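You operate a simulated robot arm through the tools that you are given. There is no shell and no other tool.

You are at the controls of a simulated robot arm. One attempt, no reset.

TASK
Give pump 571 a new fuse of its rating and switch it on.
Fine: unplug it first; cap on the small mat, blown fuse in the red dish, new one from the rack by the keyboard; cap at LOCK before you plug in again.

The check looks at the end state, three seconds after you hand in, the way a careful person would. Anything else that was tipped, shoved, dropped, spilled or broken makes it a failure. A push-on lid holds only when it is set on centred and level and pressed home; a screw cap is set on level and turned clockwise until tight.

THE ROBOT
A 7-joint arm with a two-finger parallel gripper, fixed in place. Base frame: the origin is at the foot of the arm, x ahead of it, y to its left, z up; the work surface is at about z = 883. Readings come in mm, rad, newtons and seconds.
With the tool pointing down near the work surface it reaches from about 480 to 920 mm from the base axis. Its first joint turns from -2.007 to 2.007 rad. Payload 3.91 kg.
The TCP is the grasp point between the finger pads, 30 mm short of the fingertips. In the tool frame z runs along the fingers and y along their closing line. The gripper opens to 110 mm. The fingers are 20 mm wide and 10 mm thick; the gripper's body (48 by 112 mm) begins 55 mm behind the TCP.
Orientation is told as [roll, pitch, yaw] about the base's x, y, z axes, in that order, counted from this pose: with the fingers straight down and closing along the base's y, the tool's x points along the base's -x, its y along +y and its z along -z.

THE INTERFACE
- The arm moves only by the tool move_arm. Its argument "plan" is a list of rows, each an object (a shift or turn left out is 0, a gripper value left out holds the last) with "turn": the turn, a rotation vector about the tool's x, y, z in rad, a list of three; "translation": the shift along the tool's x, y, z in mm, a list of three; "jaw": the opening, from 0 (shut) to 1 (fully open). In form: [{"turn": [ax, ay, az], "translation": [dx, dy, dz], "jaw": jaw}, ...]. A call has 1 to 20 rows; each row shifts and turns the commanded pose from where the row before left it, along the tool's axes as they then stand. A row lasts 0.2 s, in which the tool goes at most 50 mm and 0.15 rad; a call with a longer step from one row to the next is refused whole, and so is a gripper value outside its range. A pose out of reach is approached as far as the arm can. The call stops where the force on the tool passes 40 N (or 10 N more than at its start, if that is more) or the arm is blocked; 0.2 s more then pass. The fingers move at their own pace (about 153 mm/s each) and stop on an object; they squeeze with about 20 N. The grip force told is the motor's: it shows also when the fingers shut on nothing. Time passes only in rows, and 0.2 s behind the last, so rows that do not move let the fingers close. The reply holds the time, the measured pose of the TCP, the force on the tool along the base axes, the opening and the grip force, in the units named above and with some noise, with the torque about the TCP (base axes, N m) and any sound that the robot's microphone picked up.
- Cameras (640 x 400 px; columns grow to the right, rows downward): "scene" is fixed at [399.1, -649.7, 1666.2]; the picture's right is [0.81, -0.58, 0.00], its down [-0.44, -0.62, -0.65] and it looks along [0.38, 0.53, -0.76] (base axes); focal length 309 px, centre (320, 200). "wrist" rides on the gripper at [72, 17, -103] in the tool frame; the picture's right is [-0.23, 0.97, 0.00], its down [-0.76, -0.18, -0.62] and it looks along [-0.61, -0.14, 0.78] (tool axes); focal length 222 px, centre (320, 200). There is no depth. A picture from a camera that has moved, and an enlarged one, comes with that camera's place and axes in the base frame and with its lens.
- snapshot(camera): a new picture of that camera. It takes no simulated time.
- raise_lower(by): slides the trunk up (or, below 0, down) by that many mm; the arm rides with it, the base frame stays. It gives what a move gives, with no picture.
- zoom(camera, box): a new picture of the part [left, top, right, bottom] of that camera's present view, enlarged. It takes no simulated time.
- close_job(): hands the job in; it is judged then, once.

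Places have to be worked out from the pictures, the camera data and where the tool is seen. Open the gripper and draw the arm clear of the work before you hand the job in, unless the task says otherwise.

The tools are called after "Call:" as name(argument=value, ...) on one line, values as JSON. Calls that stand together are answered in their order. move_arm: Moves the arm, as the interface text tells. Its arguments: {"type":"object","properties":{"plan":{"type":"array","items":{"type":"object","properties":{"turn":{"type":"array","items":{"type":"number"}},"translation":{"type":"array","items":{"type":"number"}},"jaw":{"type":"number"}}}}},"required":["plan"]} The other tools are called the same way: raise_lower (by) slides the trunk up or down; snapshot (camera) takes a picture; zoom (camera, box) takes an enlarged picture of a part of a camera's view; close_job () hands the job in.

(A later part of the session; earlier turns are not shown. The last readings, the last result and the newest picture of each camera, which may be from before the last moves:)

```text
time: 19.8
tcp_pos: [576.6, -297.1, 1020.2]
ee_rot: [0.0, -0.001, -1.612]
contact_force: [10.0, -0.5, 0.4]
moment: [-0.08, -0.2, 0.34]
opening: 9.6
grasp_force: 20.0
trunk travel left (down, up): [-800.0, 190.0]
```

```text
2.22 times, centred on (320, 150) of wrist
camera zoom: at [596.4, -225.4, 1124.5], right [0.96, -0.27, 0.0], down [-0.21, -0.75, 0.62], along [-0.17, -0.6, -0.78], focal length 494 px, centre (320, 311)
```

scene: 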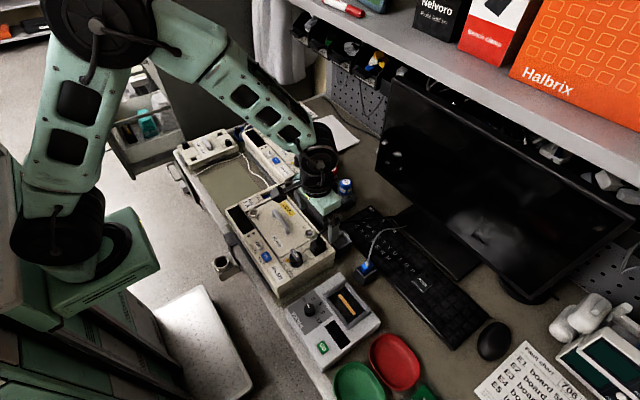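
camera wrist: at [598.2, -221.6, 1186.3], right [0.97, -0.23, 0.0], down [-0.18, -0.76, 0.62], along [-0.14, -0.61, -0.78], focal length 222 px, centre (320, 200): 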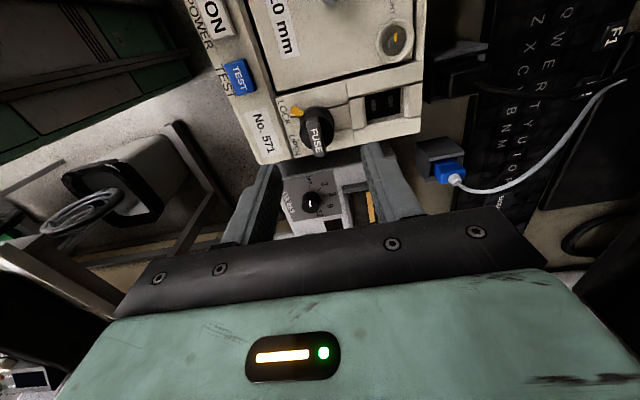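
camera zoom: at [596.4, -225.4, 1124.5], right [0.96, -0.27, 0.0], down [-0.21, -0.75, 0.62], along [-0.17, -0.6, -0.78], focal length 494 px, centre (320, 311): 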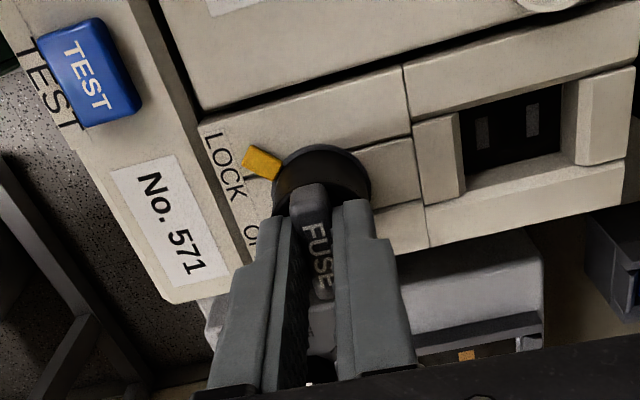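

The bar is gripped at 9.6 mm. I take out the 10 N side load and turn counter-clockwise toward OPEN, about 45° first, watching the torque.

Call:
move_arm(plan=[{"translation": [0, 1, 0]}, {"turn": [0, 0, -0.1]}, {"turn": [0, 0, -0.1]}, {"turn": [0, 0, -0.1]}, {"turn": [0, 0, -0.1]}, {"turn": [0, 0, -0.1]}, {"turn": [0, 0, -0.1]}, {"turn": [0, 0, -0.1]}, {"turn": [0, 0, -0.085]}, {}])

Call:
zoom(camera="wrist", box=[240, 60, 400, 240])

Call:
zoom(camera="scene", box=[250, 210, 330, 260])

```text
time: 22.0
tcp_pos: [576.8, -296.9, 1020.2]
ee_rot: [0.0, -0.001, -0.828]
contact_force: [-6.2, -6.7, -8.1]
moment: [-0.11, 0.08, 0.03]
opening: 9.8
grasp_force: 19.3
trunk travel left (down, up): [-800.0, 190.0]
```

```text
2.22 times, centred on (320, 150) of wrist
camera zoom: at [540.0, -232.6, 1124.7], right [0.87, 0.49, 0.0], down [0.38, -0.68, 0.62], along [0.31, -0.54, -0.78], focal length 494 px, centre (320, 311)
```

zoom: 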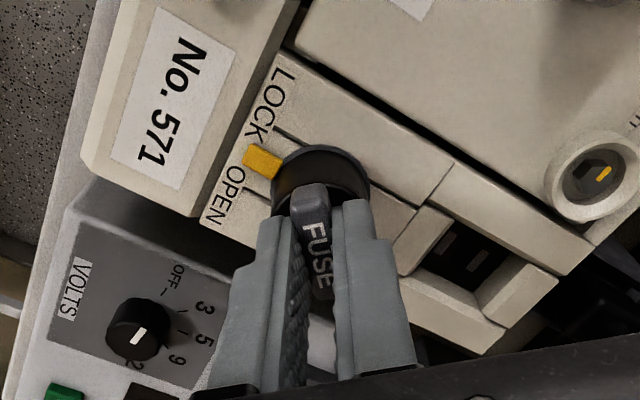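

```text
8.00 times, centred on (290, 235) of scene
camera zoom: at [399.1, -649.7, 1666.2], right [0.81, -0.58, 0.0], down [-0.44, -0.62, -0.65], along [0.38, 0.53, -0.76], focal length 2474 px, centre (560, -80)
```

zoom: 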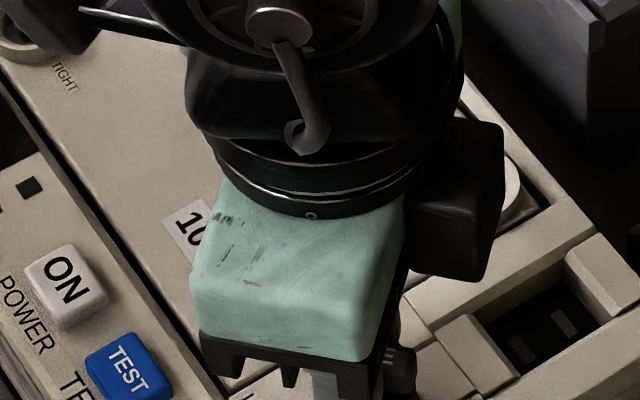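

The cap turns with the gripper and the pointer is midway. I trim the side load and continue the remaining ~45° toward OPEN.

Call:
move_arm(plan=[{"translation": [0, -0.7, 0.5]}, {"turn": [0, 0, -0.1]}, {"turn": [0, 0, -0.1]}, {"turn": [0, 0, -0.1]}, {"turn": [0, 0, -0.1]}, {"turn": [0, 0, -0.1]}, {"turn": [0, 0, -0.1]}, {"turn": [0, 0, -0.1]}, {"turn": [0, 0, -0.085]}, {}])

Call:
zoom(camera="wrist", box=[240, 60, 400, 240])

```text
time: 24.2
tcp_pos: [575.8, -298.3, 1020.9]
ee_rot: [0.001, 0.001, -0.043]
contact_force: [-9.3, -9.8, 4.9]
moment: [-0.24, 0.24, -0.02]
opening: 9.5
grasp_force: 19.8
trunk travel left (down, up): [-800.0, 190.0]
```

```text
2.22 times, centred on (320, 150) of wrist
camera zoom: at [504.5, -278.1, 1124.5], right [0.27, 0.96, 0.0], down [0.75, -0.21, 0.62], along [0.6, -0.17, -0.78], focal length 494 px, centre (320, 311)
```

zoom: 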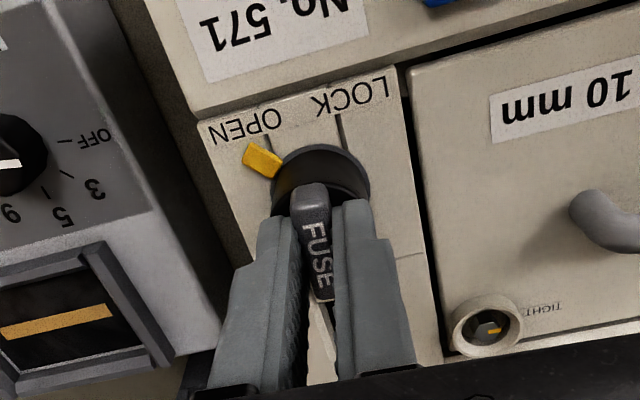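

The pointer is now at the OPEN mark. I trim the side load and lift a few millimetres to see if the cap releases.

Call:
move_arm(plan=[{"translation": [0.8, -0.9, 0]}, {}, {"translation": [0, 0, -2]}, {"translation": [0, 0, -3]}, {}])

Call:
zoom(camera="wrist", box=[240, 60, 400, 240])

```text
time: 25.4
tcp_pos: [575.9, -297.8, 1025.9]
ee_rot: [0.001, 0.0, -0.043]
contact_force: [0.6, 0.1, -0.2]
moment: [-0.02, -0.01, 0.0]
opening: 9.8
grasp_force: 20.1
trunk travel left (down, up): [-800.0, 190.0]
```

```text
2.22 times, centred on (320, 150) of wrist
camera zoom: at [504.2, -278.0, 1129.4], right [0.27, 0.96, 0.0], down [0.75, -0.21, 0.62], along [0.6, -0.17, -0.78], focal length 494 px, centre (320, 311)
```

zoom: 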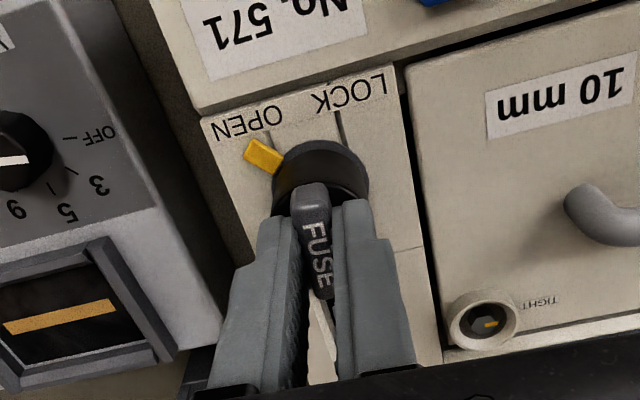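

It lifts free with no load. I raise it well clear and look at what is underneath.

Call:
move_arm(plan=[{"translation": [0, 0, -15]}, {"translation": [0, 0, -20]}, {"translation": [0, 0, -25]}, {"translation": [0, 0, -25]}, {}])

Call:
snapshot(camera="wrist")

Call:
zoom(camera="wrist", box=[240, 60, 400, 240])

Call:
zoom(camera="scene", box=[250, 190, 350, 252])

```text
time: 26.6
tcp_pos: [575.1, -297.9, 1111.0]
ee_rot: [0.001, -0.001, -0.044]
contact_force: [-0.3, 0.8, 0.0]
moment: [0.01, 0.0, 0.01]
opening: 9.3
grasp_force: 20.2
trunk travel left (down, up): [-800.0, 190.0]
```

```text
taken
camera wrist: at [504.2, -278.3, 1214.8], right [0.27, 0.96, 0.0], down [0.75, -0.21, 0.62], along [0.6, -0.17, -0.78], focal length 222 px, centre (320, 200)
```

wrist: 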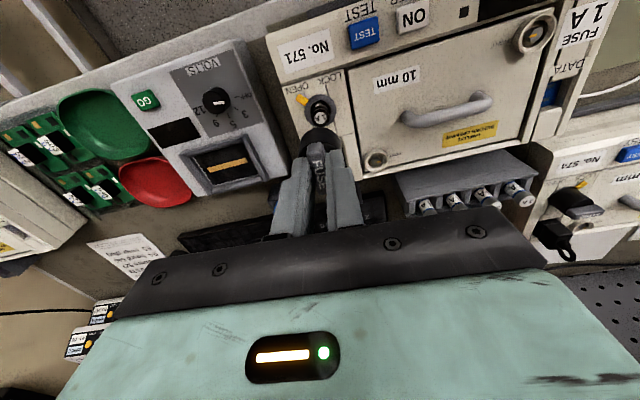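

```text
2.22 times, centred on (320, 150) of wrist
camera zoom: at [504.2, -278.3, 1214.8], right [0.27, 0.96, 0.0], down [0.75, -0.21, 0.62], along [0.6, -0.17, -0.78], focal length 494 px, centre (320, 311)
```

zoom: 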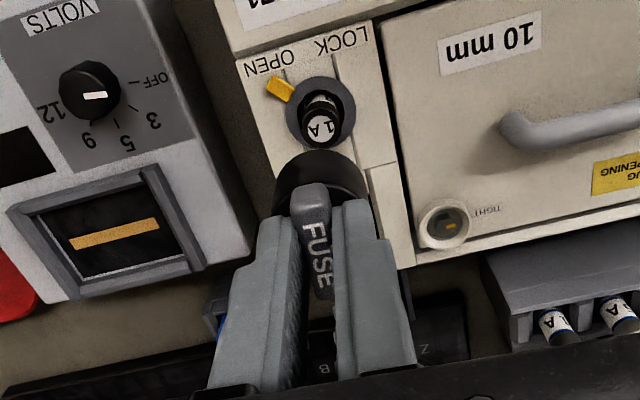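

```text
6.40 times, centred on (300, 221) of scene
camera zoom: at [399.1, -649.7, 1666.2], right [0.81, -0.58, 0.0], down [-0.44, -0.62, -0.65], along [0.38, 0.53, -0.76], focal length 1980 px, centre (448, 66)
```

zoom: 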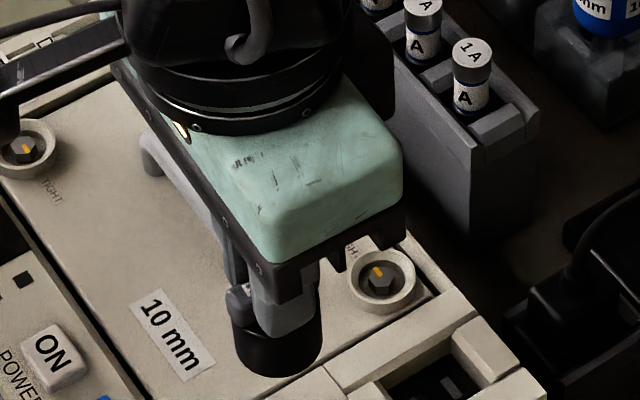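

The cap is off. The blown 1 A fuse stands in the socket, and the ring with the orange pointer stays at OPEN. The olive mat (about x 500–660, y 15–230) is the small mat and its middle is clear, so I carry the cap there high.

Call:
move_arm(plan=[{"translation": [0, 45, 0]}, {"translation": [0, 45, 0]}, {"translation": [0, 45, 0]}, {"translation": [0, 45, 0]}, {"translation": [0, 45, 0]}, {"translation": [0, 45, 0]}, {"translation": [0, 45, 0]}, {"translation": [0, 45, 0]}, {"translation": [7, 45, 0]}, {}])

Call:
snapshot(camera="wrist")

Call:
snapshot(camera="scene")

```text
time: 28.8
tcp_pos: [587.0, 107.7, 1110.0]
ee_rot: [0.0, 0.0, -0.044]
contact_force: [-1.0, -0.1, 0.3]
moment: [-0.03, 0.0, 0.01]
opening: 9.5
grasp_force: 20.2
trunk travel left (down, up): [-800.0, 190.0]
```

```text
taken
camera wrist: at [515.2, 127.4, 1213.1], right [0.27, 0.96, 0.0], down [0.75, -0.21, 0.62], along [0.6, -0.17, -0.78], focal length 222 px, centre (320, 200)
```

wrist: 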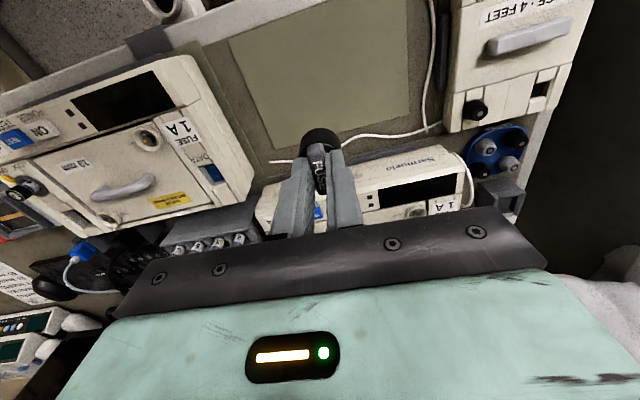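

```text
taken
```

scene: 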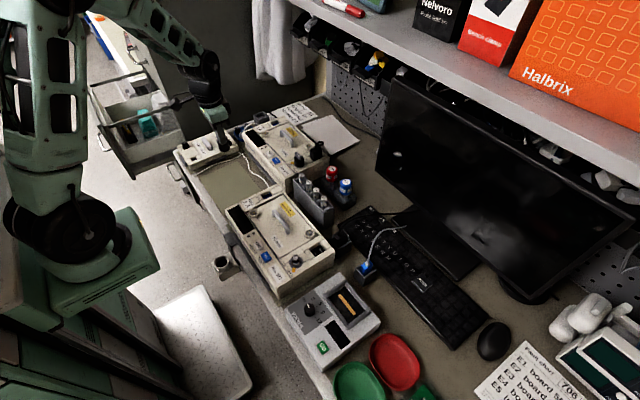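

The mat's centre is right below the gripper and clear of the cord. I lower toward it and then creep until the cap touches.

Call:
move_arm(plan=[{"translation": [0, 0, 40]}, {"translation": [0, 0, 40]}, {"translation": [0, 0, 40]}, {"translation": [0, 0, 20]}, {}])

Call:
snapshot(camera="wrist")

Call:
zoom(camera="scene", box=[180, 130, 290, 199])

```text
time: 30.0
tcp_pos: [586.0, 106.7, 970.3]
ee_rot: [0.001, 0.001, -0.044]
contact_force: [0.7, -1.2, -0.3]
moment: [0.0, -0.02, 0.03]
opening: 9.9
grasp_force: 20.1
trunk travel left (down, up): [-800.0, 190.0]
```

```text
taken
camera wrist: at [514.2, 126.7, 1073.9], right [0.27, 0.96, 0.0], down [0.75, -0.21, 0.62], along [0.6, -0.17, -0.78], focal length 222 px, centre (320, 200)
```

wrist: 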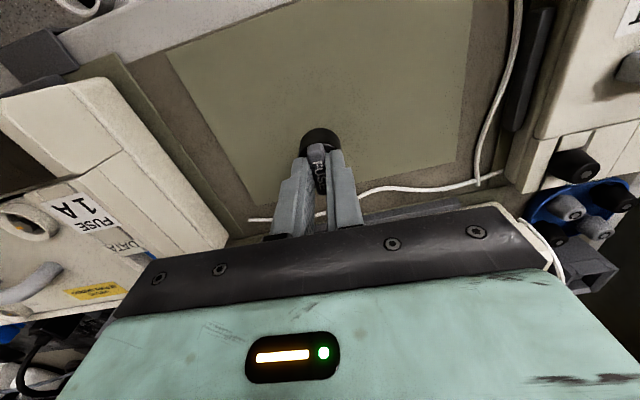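

```text
5.80 times, centred on (235, 164) of scene
camera zoom: at [399.1, -649.7, 1666.2], right [0.81, -0.58, 0.0], down [-0.44, -0.62, -0.65], along [0.38, 0.53, -0.76], focal length 1793 px, centre (813, 406)
```

zoom: 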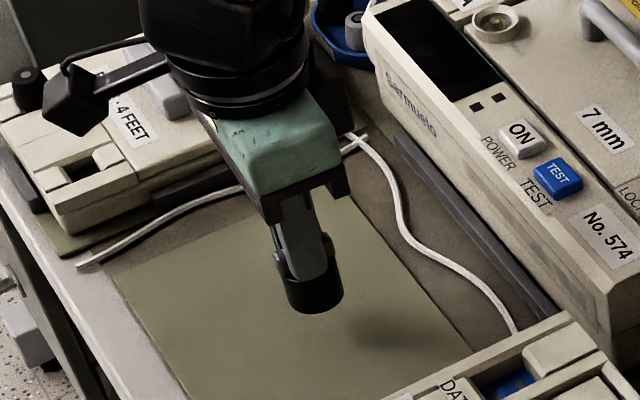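

I creep down until contact is felt.

Call:
move_arm(plan=[{"translation": [0, 0, 8]}, {"translation": [0, 0, 8]}, {"translation": [0, 0, 4]}, {"translation": [0, 0, 3]}, {"translation": [0, 0, 3]}, {}])

Call:
zoom(camera="scene", box=[180, 130, 290, 199])

```text
time: 31.4
tcp_pos: [586.6, 108.2, 944.4]
ee_rot: [-0.001, -0.001, -0.045]
contact_force: [-0.2, 0.8, -0.4]
moment: [0.01, 0.0, 0.02]
opening: 9.4
grasp_force: 20.3
trunk travel left (down, up): [-800.0, 190.0]
```

```text
5.80 times, centred on (235, 164) of scene
camera zoom: at [399.1, -649.7, 1666.2], right [0.81, -0.58, 0.0], down [-0.44, -0.62, -0.65], along [0.38, 0.53, -0.76], focal length 1793 px, centre (813, 406)
```

zoom: 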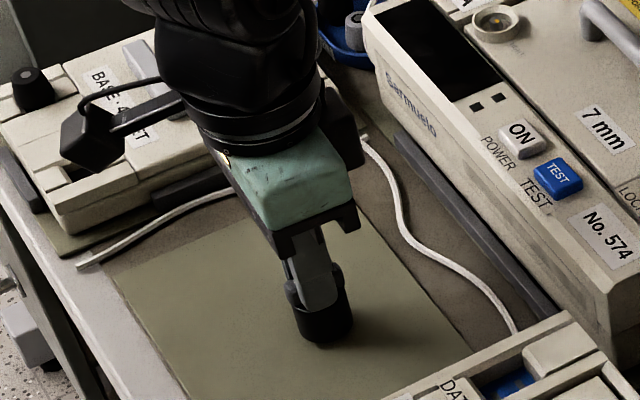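

Call:
move_arm(plan=[{"translation": [0, 0, 2]}, {"translation": [0, 0, 2]}, {}])

Call:
zoom(camera="scene", box=[210, 165, 260, 197])

```text
time: 32.2
tcp_pos: [587.2, 108.0, 940.6]
ee_rot: [0.001, -0.001, -0.043]
contact_force: [-0.1, 0.3, -0.2]
moment: [-0.02, -0.01, 0.0]
opening: 9.5
grasp_force: 19.6
trunk travel left (down, up): [-800.0, 190.0]
```

```text
12.50 times, centred on (235, 181) of scene
camera zoom: at [399.1, -649.7, 1666.2], right [0.81, -0.58, 0.0], down [-0.44, -0.62, -0.65], along [0.38, 0.53, -0.76], focal length 3866 px, centre (1382, 438)
```

zoom: 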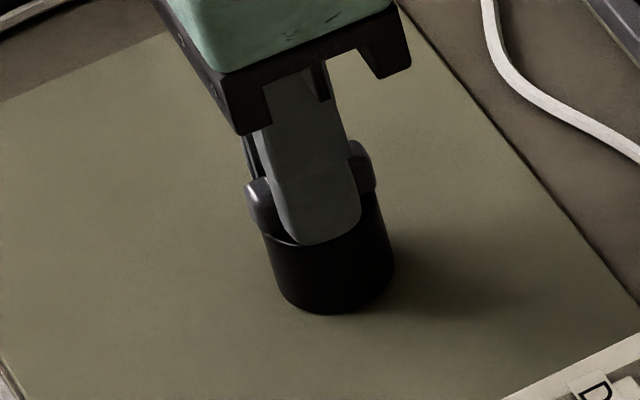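

Still no contact, but the shadow shows only a small gap. I keep creeping in 1.5 mm steps.

Call:
move_arm(plan=[{"translation": [0, 0, 1.5]}, {"translation": [0, 0, 1.5]}, {"translation": [0, 0, 1.5]}, {}])

```text
time: 33.2
tcp_pos: [586.8, 105.8, 938.6]
ee_rot: [0.002, -0.003, -0.044]
contact_force: [-2.5, -1.5, 40.5]
moment: [-0.06, 0.09, 0.01]
opening: 9.6
grasp_force: 20.1
trunk travel left (down, up): [-800.0, 190.0]
```

The cap is firmly on the mat at TCP z about 939. I relieve the press and open, then rise.

Call:
move_arm(plan=[{"translation": [0, 0, -2.0]}, {}, {"jaw": 0.2}, {"jaw": 0.27}, {"translation": [0, 0, -10]}, {"translation": [0, 0, -40]}, {"translation": [0, 0, -40]}, {"translation": [0, 0, -40]}, {"translation": [0, 0, -40]}, {}])

Call:
snapshot(camera="wrist")

Call:
zoom(camera="scene", box=[180, 130, 290, 199])

```text
time: 35.4
tcp_pos: [586.7, 108.9, 1108.4]
ee_rot: [0.001, 0.0, -0.044]
contact_force: [-0.3, -0.5, -0.3]
moment: [-0.02, 0.03, 0.01]
opening: 29.8
grasp_force: 0.0
trunk travel left (down, up): [-800.0, 190.0]
```

```text
taken
camera wrist: at [515.0, 127.2, 1212.2], right [0.27, 0.96, 0.0], down [0.75, -0.21, 0.62], along [0.6, -0.17, -0.78], focal length 222 px, centre (320, 200)
```

wrist: 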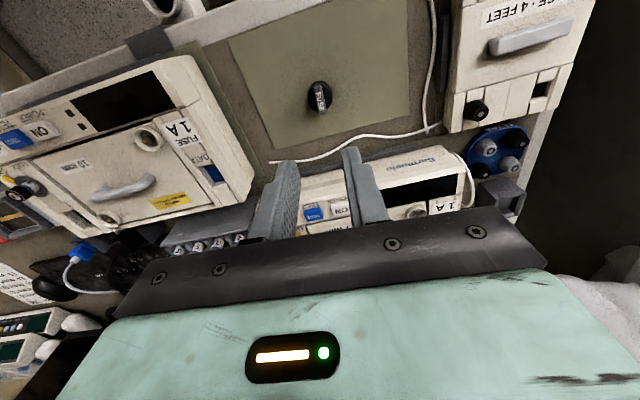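

```text
5.80 times, centred on (235, 164) of scene
camera zoom: at [399.1, -649.7, 1666.2], right [0.81, -0.58, 0.0], down [-0.44, -0.62, -0.65], along [0.38, 0.53, -0.76], focal length 1793 px, centre (813, 406)
```

zoom: 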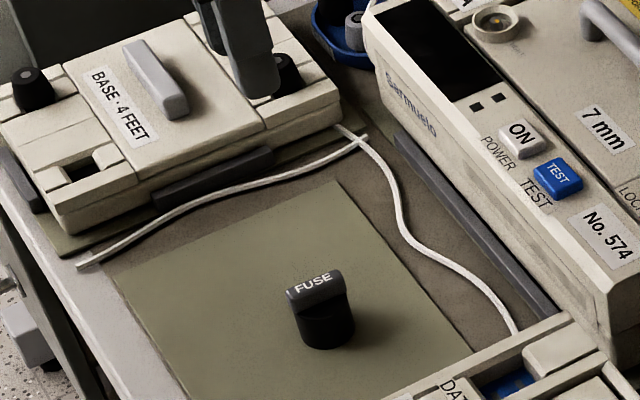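

The cap stands upright on the mat. I go back over the fuse holder to pull the blown fuse.

Call:
move_arm(plan=[{"translation": [-7, -45, 0]}, {"translation": [0, -45, 0]}, {"translation": [0, -45, 0]}, {"translation": [0, -45, 0]}, {"translation": [0, -45, 0]}, {"translation": [0, -45, 0]}, {"translation": [0, -45, 0]}, {"translation": [0, -45, 0]}, {"translation": [0, -45, 0]}, {"translation": [0, 0, 40]}, {}])

Call:
zoom(camera="wrist", box=[240, 60, 400, 240])

Call:
zoom(camera="scene", box=[250, 210, 350, 272])

```text
time: 37.8
tcp_pos: [575.8, -300.1, 1067.6]
ee_rot: [-0.002, -0.001, -0.043]
contact_force: [0.4, 0.4, -0.1]
moment: [0.02, 0.01, -0.01]
opening: 29.6
grasp_force: 0.0
trunk travel left (down, up): [-800.0, 190.0]
```

```text
2.22 times, centred on (320, 150) of wrist
camera zoom: at [504.4, -279.7, 1171.7], right [0.27, 0.96, 0.0], down [0.75, -0.21, 0.62], along [0.6, -0.17, -0.78], focal length 494 px, centre (320, 311)
```

zoom: 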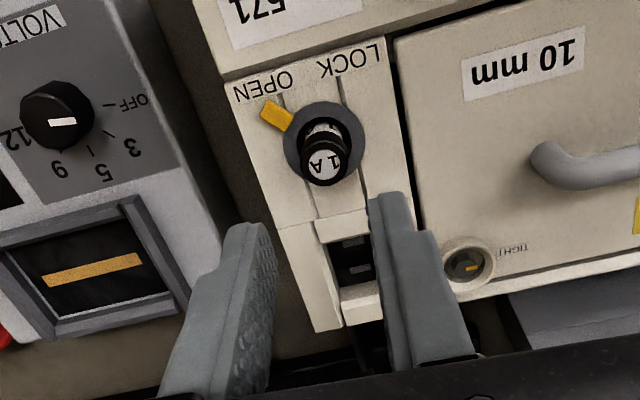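

```text
6.40 times, centred on (300, 241) of scene
camera zoom: at [399.1, -649.7, 1666.2], right [0.81, -0.58, 0.0], down [-0.44, -0.62, -0.65], along [0.38, 0.53, -0.76], focal length 1980 px, centre (448, -62)
```

zoom: 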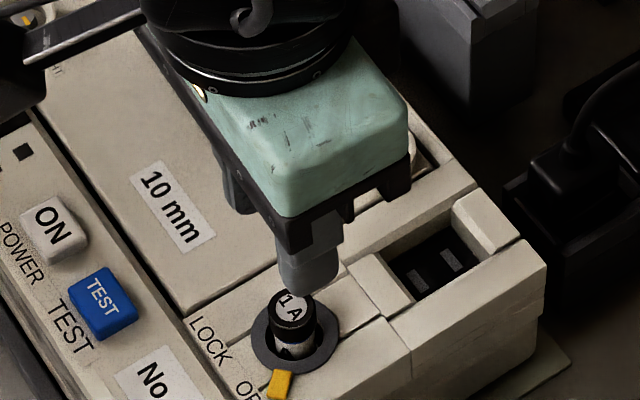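

The fuse top is at about (575.5, -298, 994), about 16 mm across. I line up and go down around it.

Call:
move_arm(plan=[{"translation": [0, 1.6, 25]}, {"translation": [0, 0, 25]}, {"translation": [0, 0, 10]}, {}])

Call:
zoom(camera="wrist", box=[260, 80, 380, 215])

Call:
zoom(camera="scene", box=[260, 220, 340, 270])

```text
time: 38.8
tcp_pos: [574.9, -296.4, 1007.5]
ee_rot: [0.0, 0.001, -0.044]
contact_force: [0.1, 0.0, 0.3]
moment: [-0.01, 0.0, 0.01]
opening: 29.5
grasp_force: 0.0
trunk travel left (down, up): [-800.0, 190.0]
```

```text
2.96 times, centred on (320, 148) of wrist
camera zoom: at [504.8, -276.7, 1111.3], right [0.27, 0.96, 0.0], down [0.75, -0.21, 0.62], along [0.6, -0.17, -0.78], focal length 658 px, centre (320, 356)
```

zoom: 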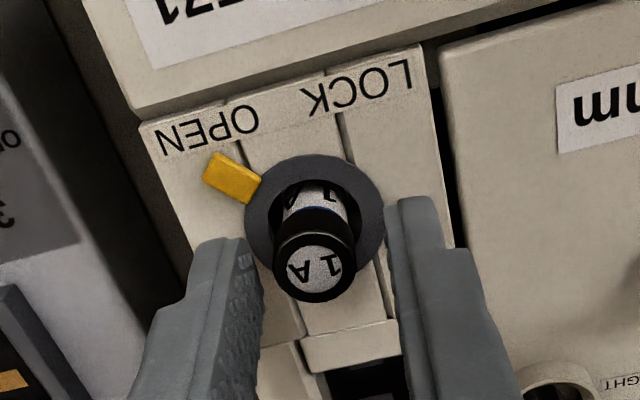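

```text
8.00 times, centred on (300, 245) of scene
camera zoom: at [399.1, -649.7, 1666.2], right [0.81, -0.58, 0.0], down [-0.44, -0.62, -0.65], along [0.38, 0.53, -0.76], focal length 2474 px, centre (480, -160)
```

zoom: 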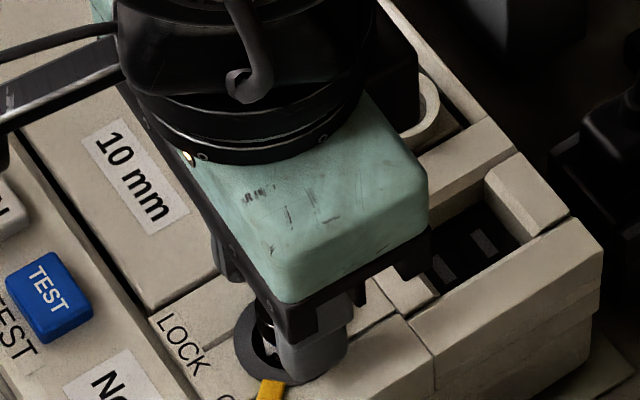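

The fuse is about 1.5 mm toward -y of the jaw centre. I shift, lower 4 mm more and close.

Call:
move_arm(plan=[{"translation": [0, -1.5, 4]}, {}, {"jaw": 0.0}, {"jaw": 0.0}, {}])

Call:
zoom(camera="wrist", box=[260, 80, 380, 215])

```text
time: 40.0
tcp_pos: [576.1, -297.4, 1003.6]
ee_rot: [-0.001, 0.0, -0.044]
contact_force: [0.1, -0.7, 0.6]
moment: [-0.05, -0.02, 0.0]
opening: 16.3
grasp_force: 20.2
trunk travel left (down, up): [-800.0, 190.0]
```

```text
2.96 times, centred on (320, 148) of wrist
camera zoom: at [504.6, -278.1, 1107.8], right [0.27, 0.96, 0.0], down [0.75, -0.21, 0.62], along [0.6, -0.17, -0.78], focal length 658 px, centre (320, 356)
```

zoom: 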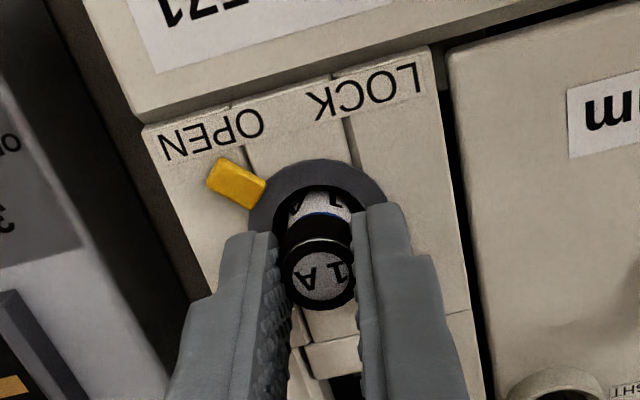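

A clean grip at 16.3 mm with no side load. I pull straight up.

Call:
move_arm(plan=[{"translation": [0, 0, -3]}, {"translation": [0, 0, -5]}, {"translation": [0, 0, -10]}, {"translation": [0, 0, -20]}, {"translation": [0, 0, -30]}, {"translation": [0, 0, -30]}, {}])

Call:
zoom(camera="wrist", box=[240, 60, 400, 240])

Call:
zoom(camera="scene", box=[250, 190, 350, 252])

Call:
zoom(camera="scene", box=[310, 310, 450, 400])

```text
time: 41.6
tcp_pos: [577.1, -298.6, 1101.2]
ee_rot: [0.001, 0.0, -0.043]
contact_force: [0.3, -0.5, -0.1]
moment: [0.02, 0.01, -0.04]
opening: 16.4
grasp_force: 19.9
trunk travel left (down, up): [-800.0, 190.0]
```

```text
2.22 times, centred on (320, 150) of wrist
camera zoom: at [504.6, -278.7, 1206.1], right [0.27, 0.96, 0.0], down [0.75, -0.21, 0.62], along [0.6, -0.17, -0.78], focal length 494 px, centre (320, 311)
```

zoom: 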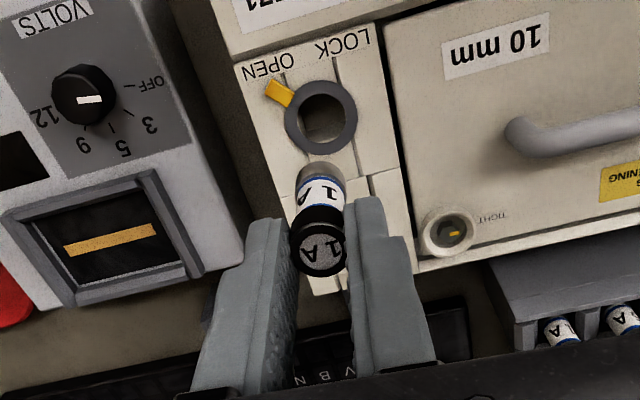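

```text
6.40 times, centred on (300, 221) of scene
camera zoom: at [399.1, -649.7, 1666.2], right [0.81, -0.58, 0.0], down [-0.44, -0.62, -0.65], along [0.38, 0.53, -0.76], focal length 1980 px, centre (448, 66)
```

zoom: 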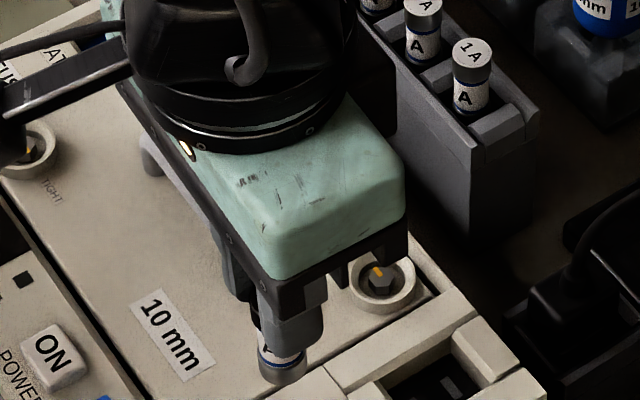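

```text
4.44 times, centred on (380, 355) of scene
camera zoom: at [399.1, -649.7, 1666.2], right [0.81, -0.58, 0.0], down [-0.44, -0.62, -0.65], along [0.38, 0.53, -0.76], focal length 1375 px, centre (53, -489)
```

zoom: 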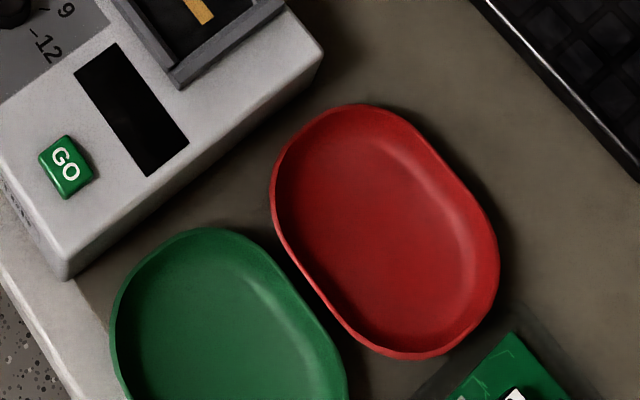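

The blown fuse is out, about 50 mm long with its bottom about 59 mm below the TCP. The red dish spans roughly x 605–672, y -653 to -550, so I carry it over at height.

Call:
move_arm(plan=[{"translation": [-9.9, -37.5, 0]}, {"translation": [-9.9, -37.5, 0]}, {"translation": [-9.9, -37.5, 0]}, {"translation": [-9.9, -37.5, 0]}, {"translation": [-9.9, -37.5, 0]}, {"translation": [-9.9, -37.5, 0]}, {"translation": [-9.9, -37.5, 0]}, {"translation": [-9.9, -37.5, 0]}, {}])

Call:
snapshot(camera="wrist")

Call:
snapshot(camera="scene")

```text
time: 43.6
tcp_pos: [642.0, -601.5, 1101.5]
ee_rot: [0.0, -0.002, -0.044]
contact_force: [-0.3, -0.9, -0.2]
moment: [-0.01, 0.04, -0.01]
opening: 16.5
grasp_force: 19.8
trunk travel left (down, up): [-800.0, 190.0]
```

```text
taken
camera wrist: at [570.7, -582.6, 1205.8], right [0.27, 0.96, 0.0], down [0.75, -0.21, 0.62], along [0.6, -0.17, -0.78], focal length 222 px, centre (320, 200)
```

wrist: 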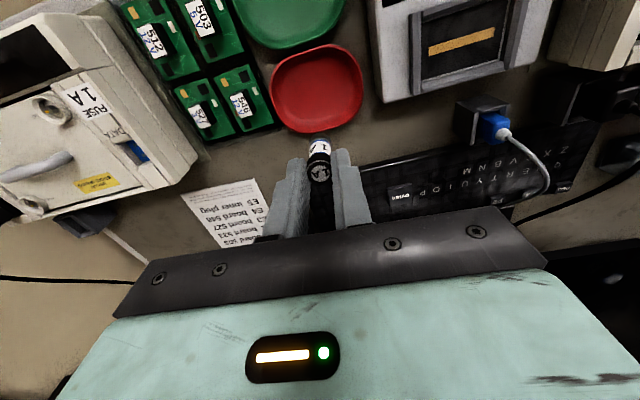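

```text
taken
```

scene: 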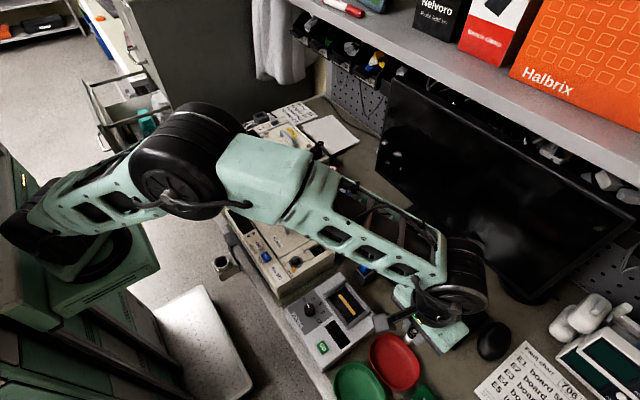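

The wrist view refines the dish to about x 588–685, y -664 to -547, centred near (637, -605). I adjust and descend into it.

Call:
move_arm(plan=[{"translation": [5, -3, 40]}, {"translation": [0, 0, 40]}, {"translation": [0, 0, 40]}, {"translation": [0, 0, 20]}, {}])

Call:
snapshot(camera="wrist")

Call:
zoom(camera="scene", box=[310, 300, 470, 400])

```text
time: 44.8
tcp_pos: [636.5, -604.0, 960.6]
ee_rot: [-0.001, 0.0, -0.044]
contact_force: [0.6, -0.2, 0.3]
moment: [0.0, 0.0, -0.01]
opening: 16.2
grasp_force: 19.7
trunk travel left (down, up): [-800.0, 190.0]
```

```text
taken
camera wrist: at [565.2, -584.0, 1065.5], right [0.27, 0.96, 0.0], down [0.75, -0.21, 0.62], along [0.6, -0.17, -0.78], focal length 222 px, centre (320, 200)
```

wrist: 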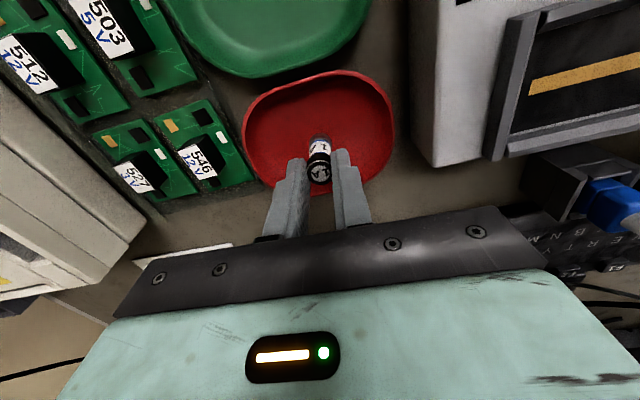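

```text
4.00 times, centred on (390, 350) of scene
camera zoom: at [399.1, -649.7, 1666.2], right [0.81, -0.58, 0.0], down [-0.44, -0.62, -0.65], along [0.38, 0.53, -0.76], focal length 1237 px, centre (40, -400)
```

zoom: 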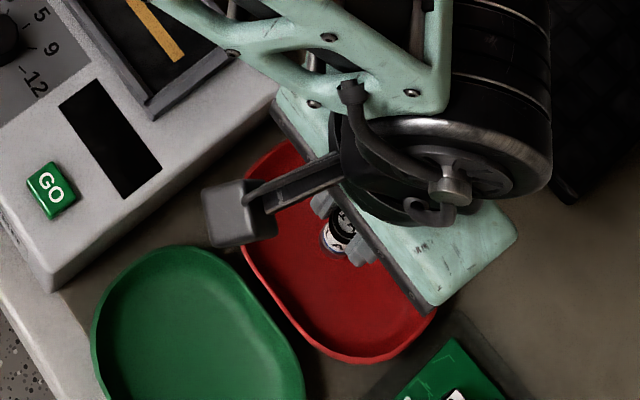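

The fuse is over the dish floor near its centre. I creep down until it touches.

Call:
move_arm(plan=[{"translation": [4, 0, 4]}, {"translation": [0, 0, 3]}, {"translation": [0, 0, 2]}, {"translation": [0, 0, 2]}, {"translation": [0, 0, 1.5]}, {}])

```text
time: 46.2
tcp_pos: [632.0, -603.9, 948.9]
ee_rot: [0.0, -0.001, -0.043]
contact_force: [-0.5, 0.2, 0.2]
moment: [-0.02, -0.01, 0.0]
opening: 15.8
grasp_force: 20.0
trunk travel left (down, up): [-800.0, 190.0]
```

Call:
move_arm(plan=[{"translation": [0, 0, 1.5]}, {"translation": [0, 0, 1.5]}, {"translation": [0, 0, 1.5]}, {}])

Call:
zoom(camera="wrist", box=[240, 70, 400, 210])

```text
time: 47.2
tcp_pos: [633.8, -602.9, 946.2]
ee_rot: [-0.002, -0.001, -0.044]
contact_force: [1.0, -0.1, 15.2]
moment: [-0.08, -0.07, -0.05]
opening: 16.7
grasp_force: 20.0
trunk travel left (down, up): [-800.0, 190.0]
```

```text
2.86 times, centred on (320, 140) of wrist
camera zoom: at [561.4, -583.8, 1049.5], right [0.27, 0.96, 0.0], down [0.75, -0.21, 0.63], along [0.6, -0.17, -0.78], focal length 635 px, centre (320, 371)
```

zoom: 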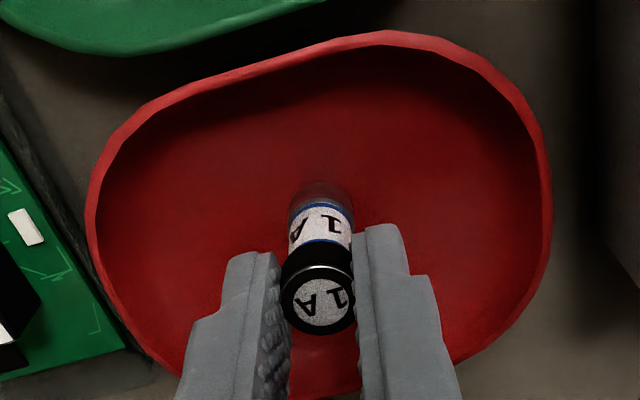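

The fuse is standing on the dish floor (15 N). I relieve the load, open and rise straight up.

Call:
move_arm(plan=[{"translation": [0, 0, -1.5]}, {}, {"jaw": 0.3}, {"jaw": 0.35}, {"translation": [0, 0, -15]}, {"translation": [0, 0, -40]}, {"translation": [0, 0, -40]}, {"translation": [0, 0, -40]}, {"translation": [0, 0, -30]}, {}])

Call:
snapshot(camera="wrist")

Call:
zoom(camera="wrist", box=[240, 30, 400, 170])

```text
time: 49.4
tcp_pos: [632.7, -603.6, 1111.4]
ee_rot: [0.0, 0.0, -0.044]
contact_force: [0.3, -0.1, -0.1]
moment: [-0.01, 0.05, -0.01]
opening: 38.5
grasp_force: 0.2
trunk travel left (down, up): [-800.0, 190.0]
```

```text
taken
camera wrist: at [561.8, -583.8, 1215.7], right [0.27, 0.96, 0.0], down [0.75, -0.21, 0.62], along [0.6, -0.17, -0.78], focal length 222 px, centre (320, 200)
```

wrist: 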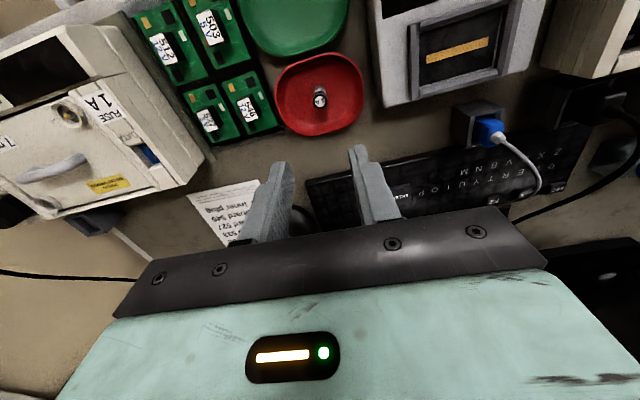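

```text
2.86 times, centred on (320, 100) of wrist
camera zoom: at [561.8, -583.8, 1215.7], right [0.27, 0.96, 0.0], down [0.75, -0.21, 0.62], along [0.6, -0.17, -0.78], focal length 635 px, centre (320, 486)
```

zoom: 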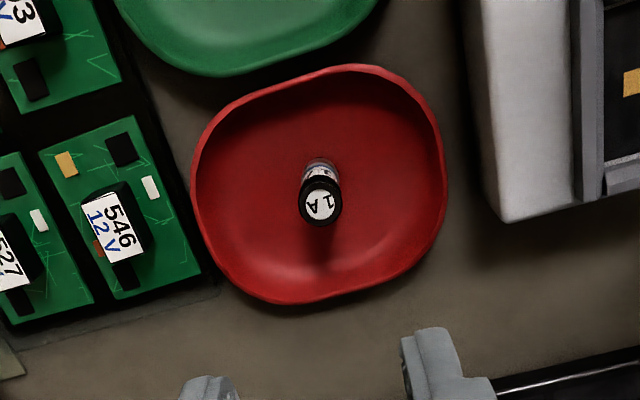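

The blown fuse stands in the red dish. The new 1 A fuse triangulates to about (735.5, -195) with its top at about z 1016 and the 5 A neighbour 37 mm to the +y side, so I move above it.

Call:
move_arm(plan=[{"translation": [-8.5, 41.3, 0]}, {"translation": [-8.5, 41.3, 0]}, {"translation": [-8.5, 41.3, 0]}, {"translation": [-8.5, 41.3, 0]}, {"translation": [-8.5, 41.3, 0]}, {"translation": [-8.5, 41.3, 0]}, {"translation": [-8.5, 41.3, 0]}, {"translation": [-8.5, 41.3, 0]}, {"translation": [-8.5, 41.3, 0]}, {"translation": [-8.5, 41.3, 0]}, {"turn": [0, 0, -0.043], "jaw": 0.27}, {}])

Call:
snapshot(camera="wrist")

Call:
zoom(camera="wrist", box=[240, 60, 400, 240])

Call:
zoom(camera="scene", box=[280, 140, 380, 202])

```text
time: 52.0
tcp_pos: [736.0, -194.7, 1110.7]
ee_rot: [0.0, -0.001, 0.0]
contact_force: [0.1, -0.3, 0.0]
moment: [-0.02, -0.05, 0.02]
opening: 29.6
grasp_force: 0.1
trunk travel left (down, up): [-800.0, 190.0]
```

```text
taken
camera wrist: at [663.5, -178.3, 1215.2], right [0.23, 0.97, 0.0], down [0.76, -0.18, 0.62], along [0.61, -0.14, -0.78], focal length 222 px, centre (320, 200)
```

wrist: 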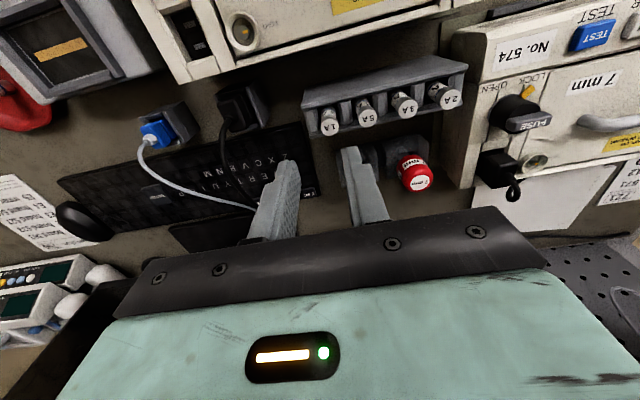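

```text
2.22 times, centred on (320, 150) of wrist
camera zoom: at [663.5, -178.3, 1215.2], right [0.23, 0.97, 0.0], down [0.76, -0.18, 0.62], along [0.61, -0.14, -0.78], focal length 494 px, centre (320, 311)
```

zoom: 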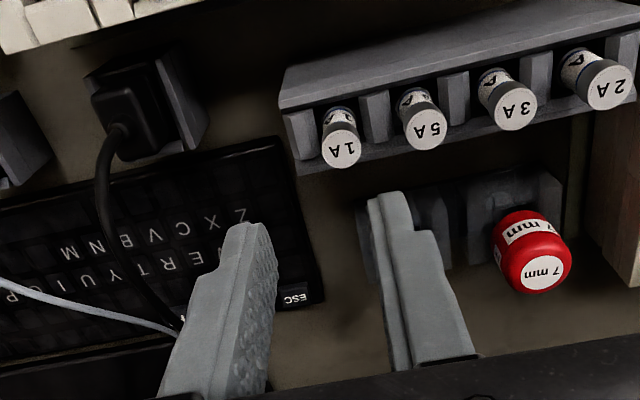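

```text
6.40 times, centred on (330, 171) of scene
camera zoom: at [399.1, -649.7, 1666.2], right [0.81, -0.58, 0.0], down [-0.44, -0.62, -0.65], along [0.38, 0.53, -0.76], focal length 1980 px, centre (256, 386)
```

zoom: 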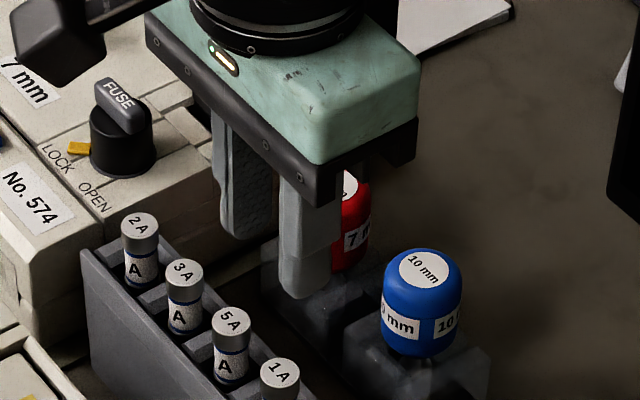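

Refined from this closer pair of views, the 1 A fuse is at (742, -187.5) with its top at about z 1004. I centre on it, descend partway and look at the clearance to the rack dividers.

Call:
move_arm(plan=[{"translation": [-6.5, 7.8, 25]}, {"translation": [0, 0, 25]}, {}])

Call:
zoom(camera="wrist", box=[260, 80, 380, 215])

Call:
zoom(camera="scene", box=[280, 150, 380, 212])

```text
time: 52.8
tcp_pos: [742.4, -186.3, 1060.5]
ee_rot: [-0.001, 0.001, 0.0]
contact_force: [-0.4, 0.7, 0.0]
moment: [0.01, 0.01, -0.03]
opening: 29.8
grasp_force: 0.0
trunk travel left (down, up): [-800.0, 190.0]
```

```text
2.96 times, centred on (320, 148) of wrist
camera zoom: at [670.1, -170.5, 1164.3], right [0.23, 0.97, 0.0], down [0.76, -0.18, 0.62], along [0.61, -0.14, -0.78], focal length 658 px, centre (320, 356)
```

zoom: 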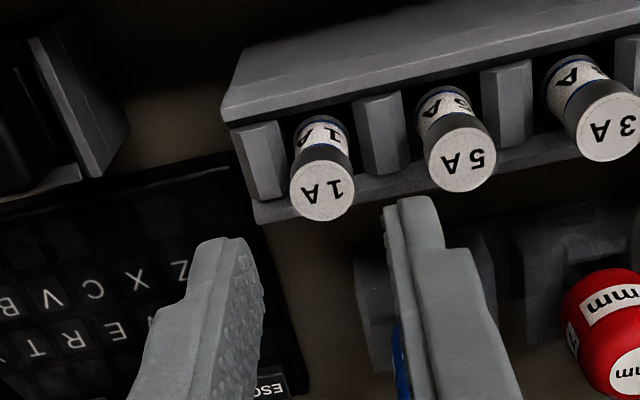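

```text
6.40 times, centred on (330, 181) of scene
camera zoom: at [399.1, -649.7, 1666.2], right [0.81, -0.58, 0.0], down [-0.44, -0.62, -0.65], along [0.38, 0.53, -0.76], focal length 1980 px, centre (256, 322)
```

zoom: 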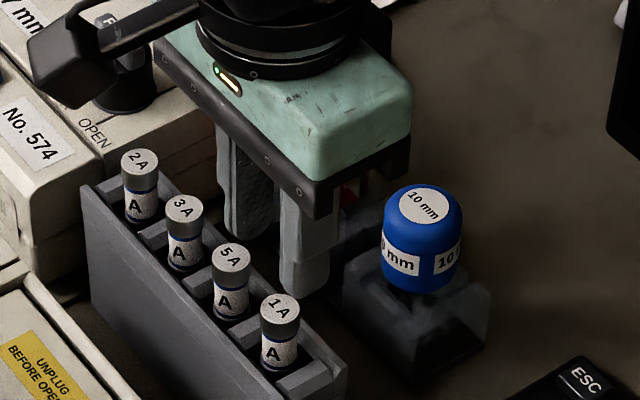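

The jaw is centred on the 1 A fuse. I narrow to 26 mm to keep clear of the 5 A neighbour, then descend in force-checked steps.

Call:
move_arm(plan=[{"jaw": 0.235}, {"translation": [-0.4, 0, 20]}, {"translation": [0, 0, 15]}, {"translation": [0, 0, 6]}, {}])

Call:
zoom(camera="wrist", box=[260, 80, 380, 215])

Call:
zoom(camera="scene", box=[280, 160, 360, 210])

```text
time: 54.0
tcp_pos: [742.3, -187.5, 1019.1]
ee_rot: [0.001, 0.0, 0.001]
contact_force: [-1.1, -0.2, 0.9]
moment: [0.01, -0.03, -0.01]
opening: 25.9
grasp_force: 0.1
trunk travel left (down, up): [-800.0, 190.0]
```

```text
2.96 times, centred on (320, 148) of wrist
camera zoom: at [669.9, -170.2, 1123.6], right [0.23, 0.97, 0.0], down [0.76, -0.18, 0.62], along [0.61, -0.14, -0.78], focal length 658 px, centre (320, 356)
```

zoom: 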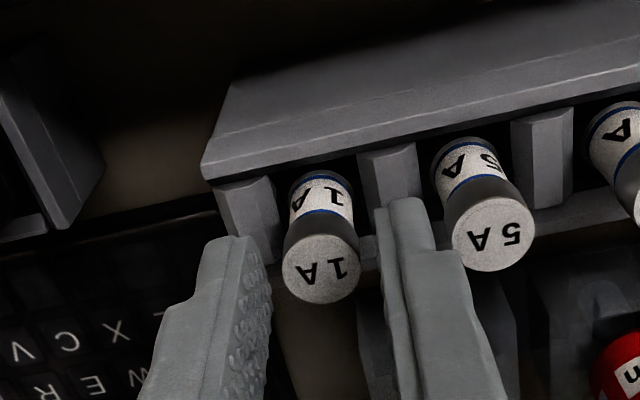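

```text
8.00 times, centred on (320, 185) of scene
camera zoom: at [399.1, -649.7, 1666.2], right [0.81, -0.58, 0.0], down [-0.44, -0.62, -0.65], along [0.38, 0.53, -0.76], focal length 2474 px, centre (320, 320)
```

zoom: 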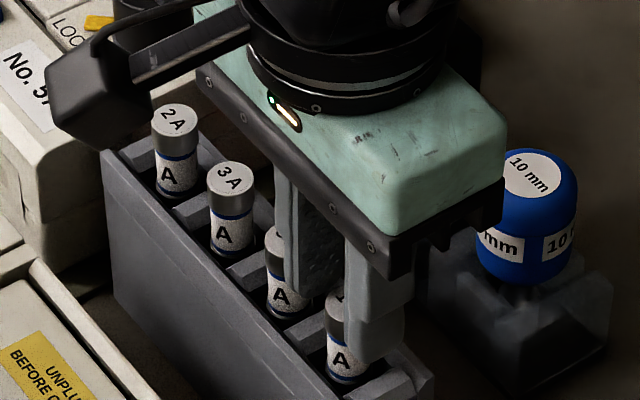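

The fuse is between the pads and the fingertips are clear of the divider and the 5 A fuse. I go 4 mm lower and close.

Call:
move_arm(plan=[{"translation": [0, 0, 4]}, {}, {"jaw": 0.0}, {"jaw": 0.0}, {}])

Call:
zoom(camera="wrist", box=[260, 80, 380, 215])

```text
time: 55.2
tcp_pos: [741.4, -187.4, 1015.6]
ee_rot: [0.001, 0.0, -0.001]
contact_force: [0.9, 0.3, -0.3]
moment: [-0.01, 0.01, 0.03]
opening: 16.3
grasp_force: 19.8
trunk travel left (down, up): [-800.0, 190.0]
```

```text
2.96 times, centred on (320, 148) of wrist
camera zoom: at [669.8, -170.0, 1119.6], right [0.23, 0.97, 0.0], down [0.76, -0.18, 0.62], along [0.61, -0.14, -0.78], focal length 658 px, centre (320, 356)
```

zoom: 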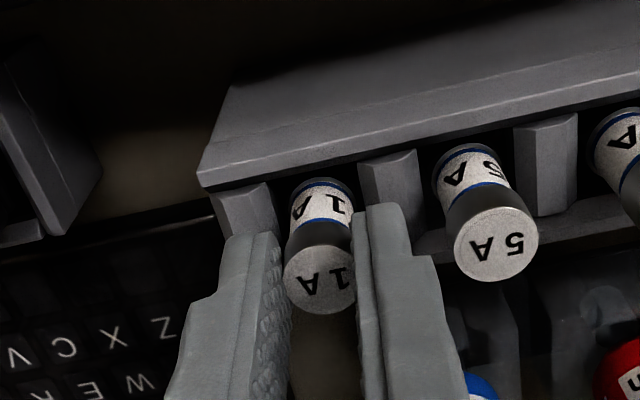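

The 1 A fuse is gripped at 16.3 mm. I lift it straight out.

Call:
move_arm(plan=[{"translation": [0, 0, -5]}, {"translation": [0, 0, -15]}, {"translation": [0, 0, -25]}, {"translation": [0, 0, -30]}, {"translation": [0, 0, -20]}, {}])

Call:
zoom(camera="wrist", box=[240, 60, 400, 240])

Call:
zoom(camera="scene", box=[280, 140, 380, 202])

```text
time: 56.6
tcp_pos: [742.9, -188.1, 1110.8]
ee_rot: [0.001, 0.002, -0.002]
contact_force: [0.0, 0.5, -0.5]
moment: [0.01, -0.02, 0.02]
opening: 16.2
grasp_force: 20.0
trunk travel left (down, up): [-800.0, 190.0]
```

```text
2.22 times, centred on (320, 150) of wrist
camera zoom: at [670.2, -170.6, 1215.4], right [0.23, 0.97, 0.0], down [0.76, -0.18, 0.62], along [0.61, -0.14, -0.78], focal length 494 px, centre (320, 311)
```

zoom: 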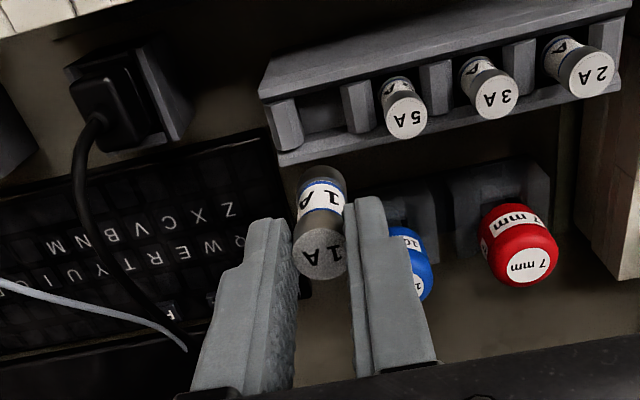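

```text
6.40 times, centred on (330, 171) of scene
camera zoom: at [399.1, -649.7, 1666.2], right [0.81, -0.58, 0.0], down [-0.44, -0.62, -0.65], along [0.38, 0.53, -0.76], focal length 1980 px, centre (256, 386)
```

zoom: 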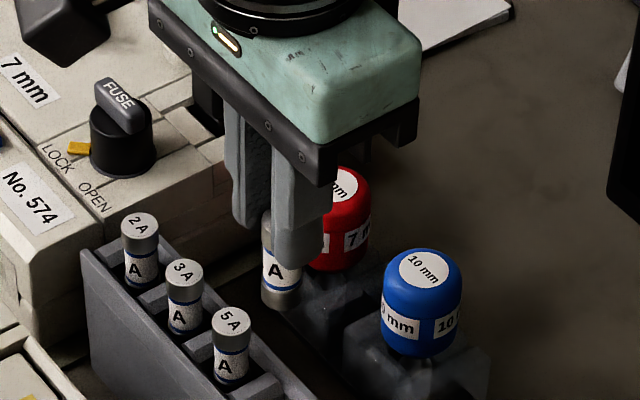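

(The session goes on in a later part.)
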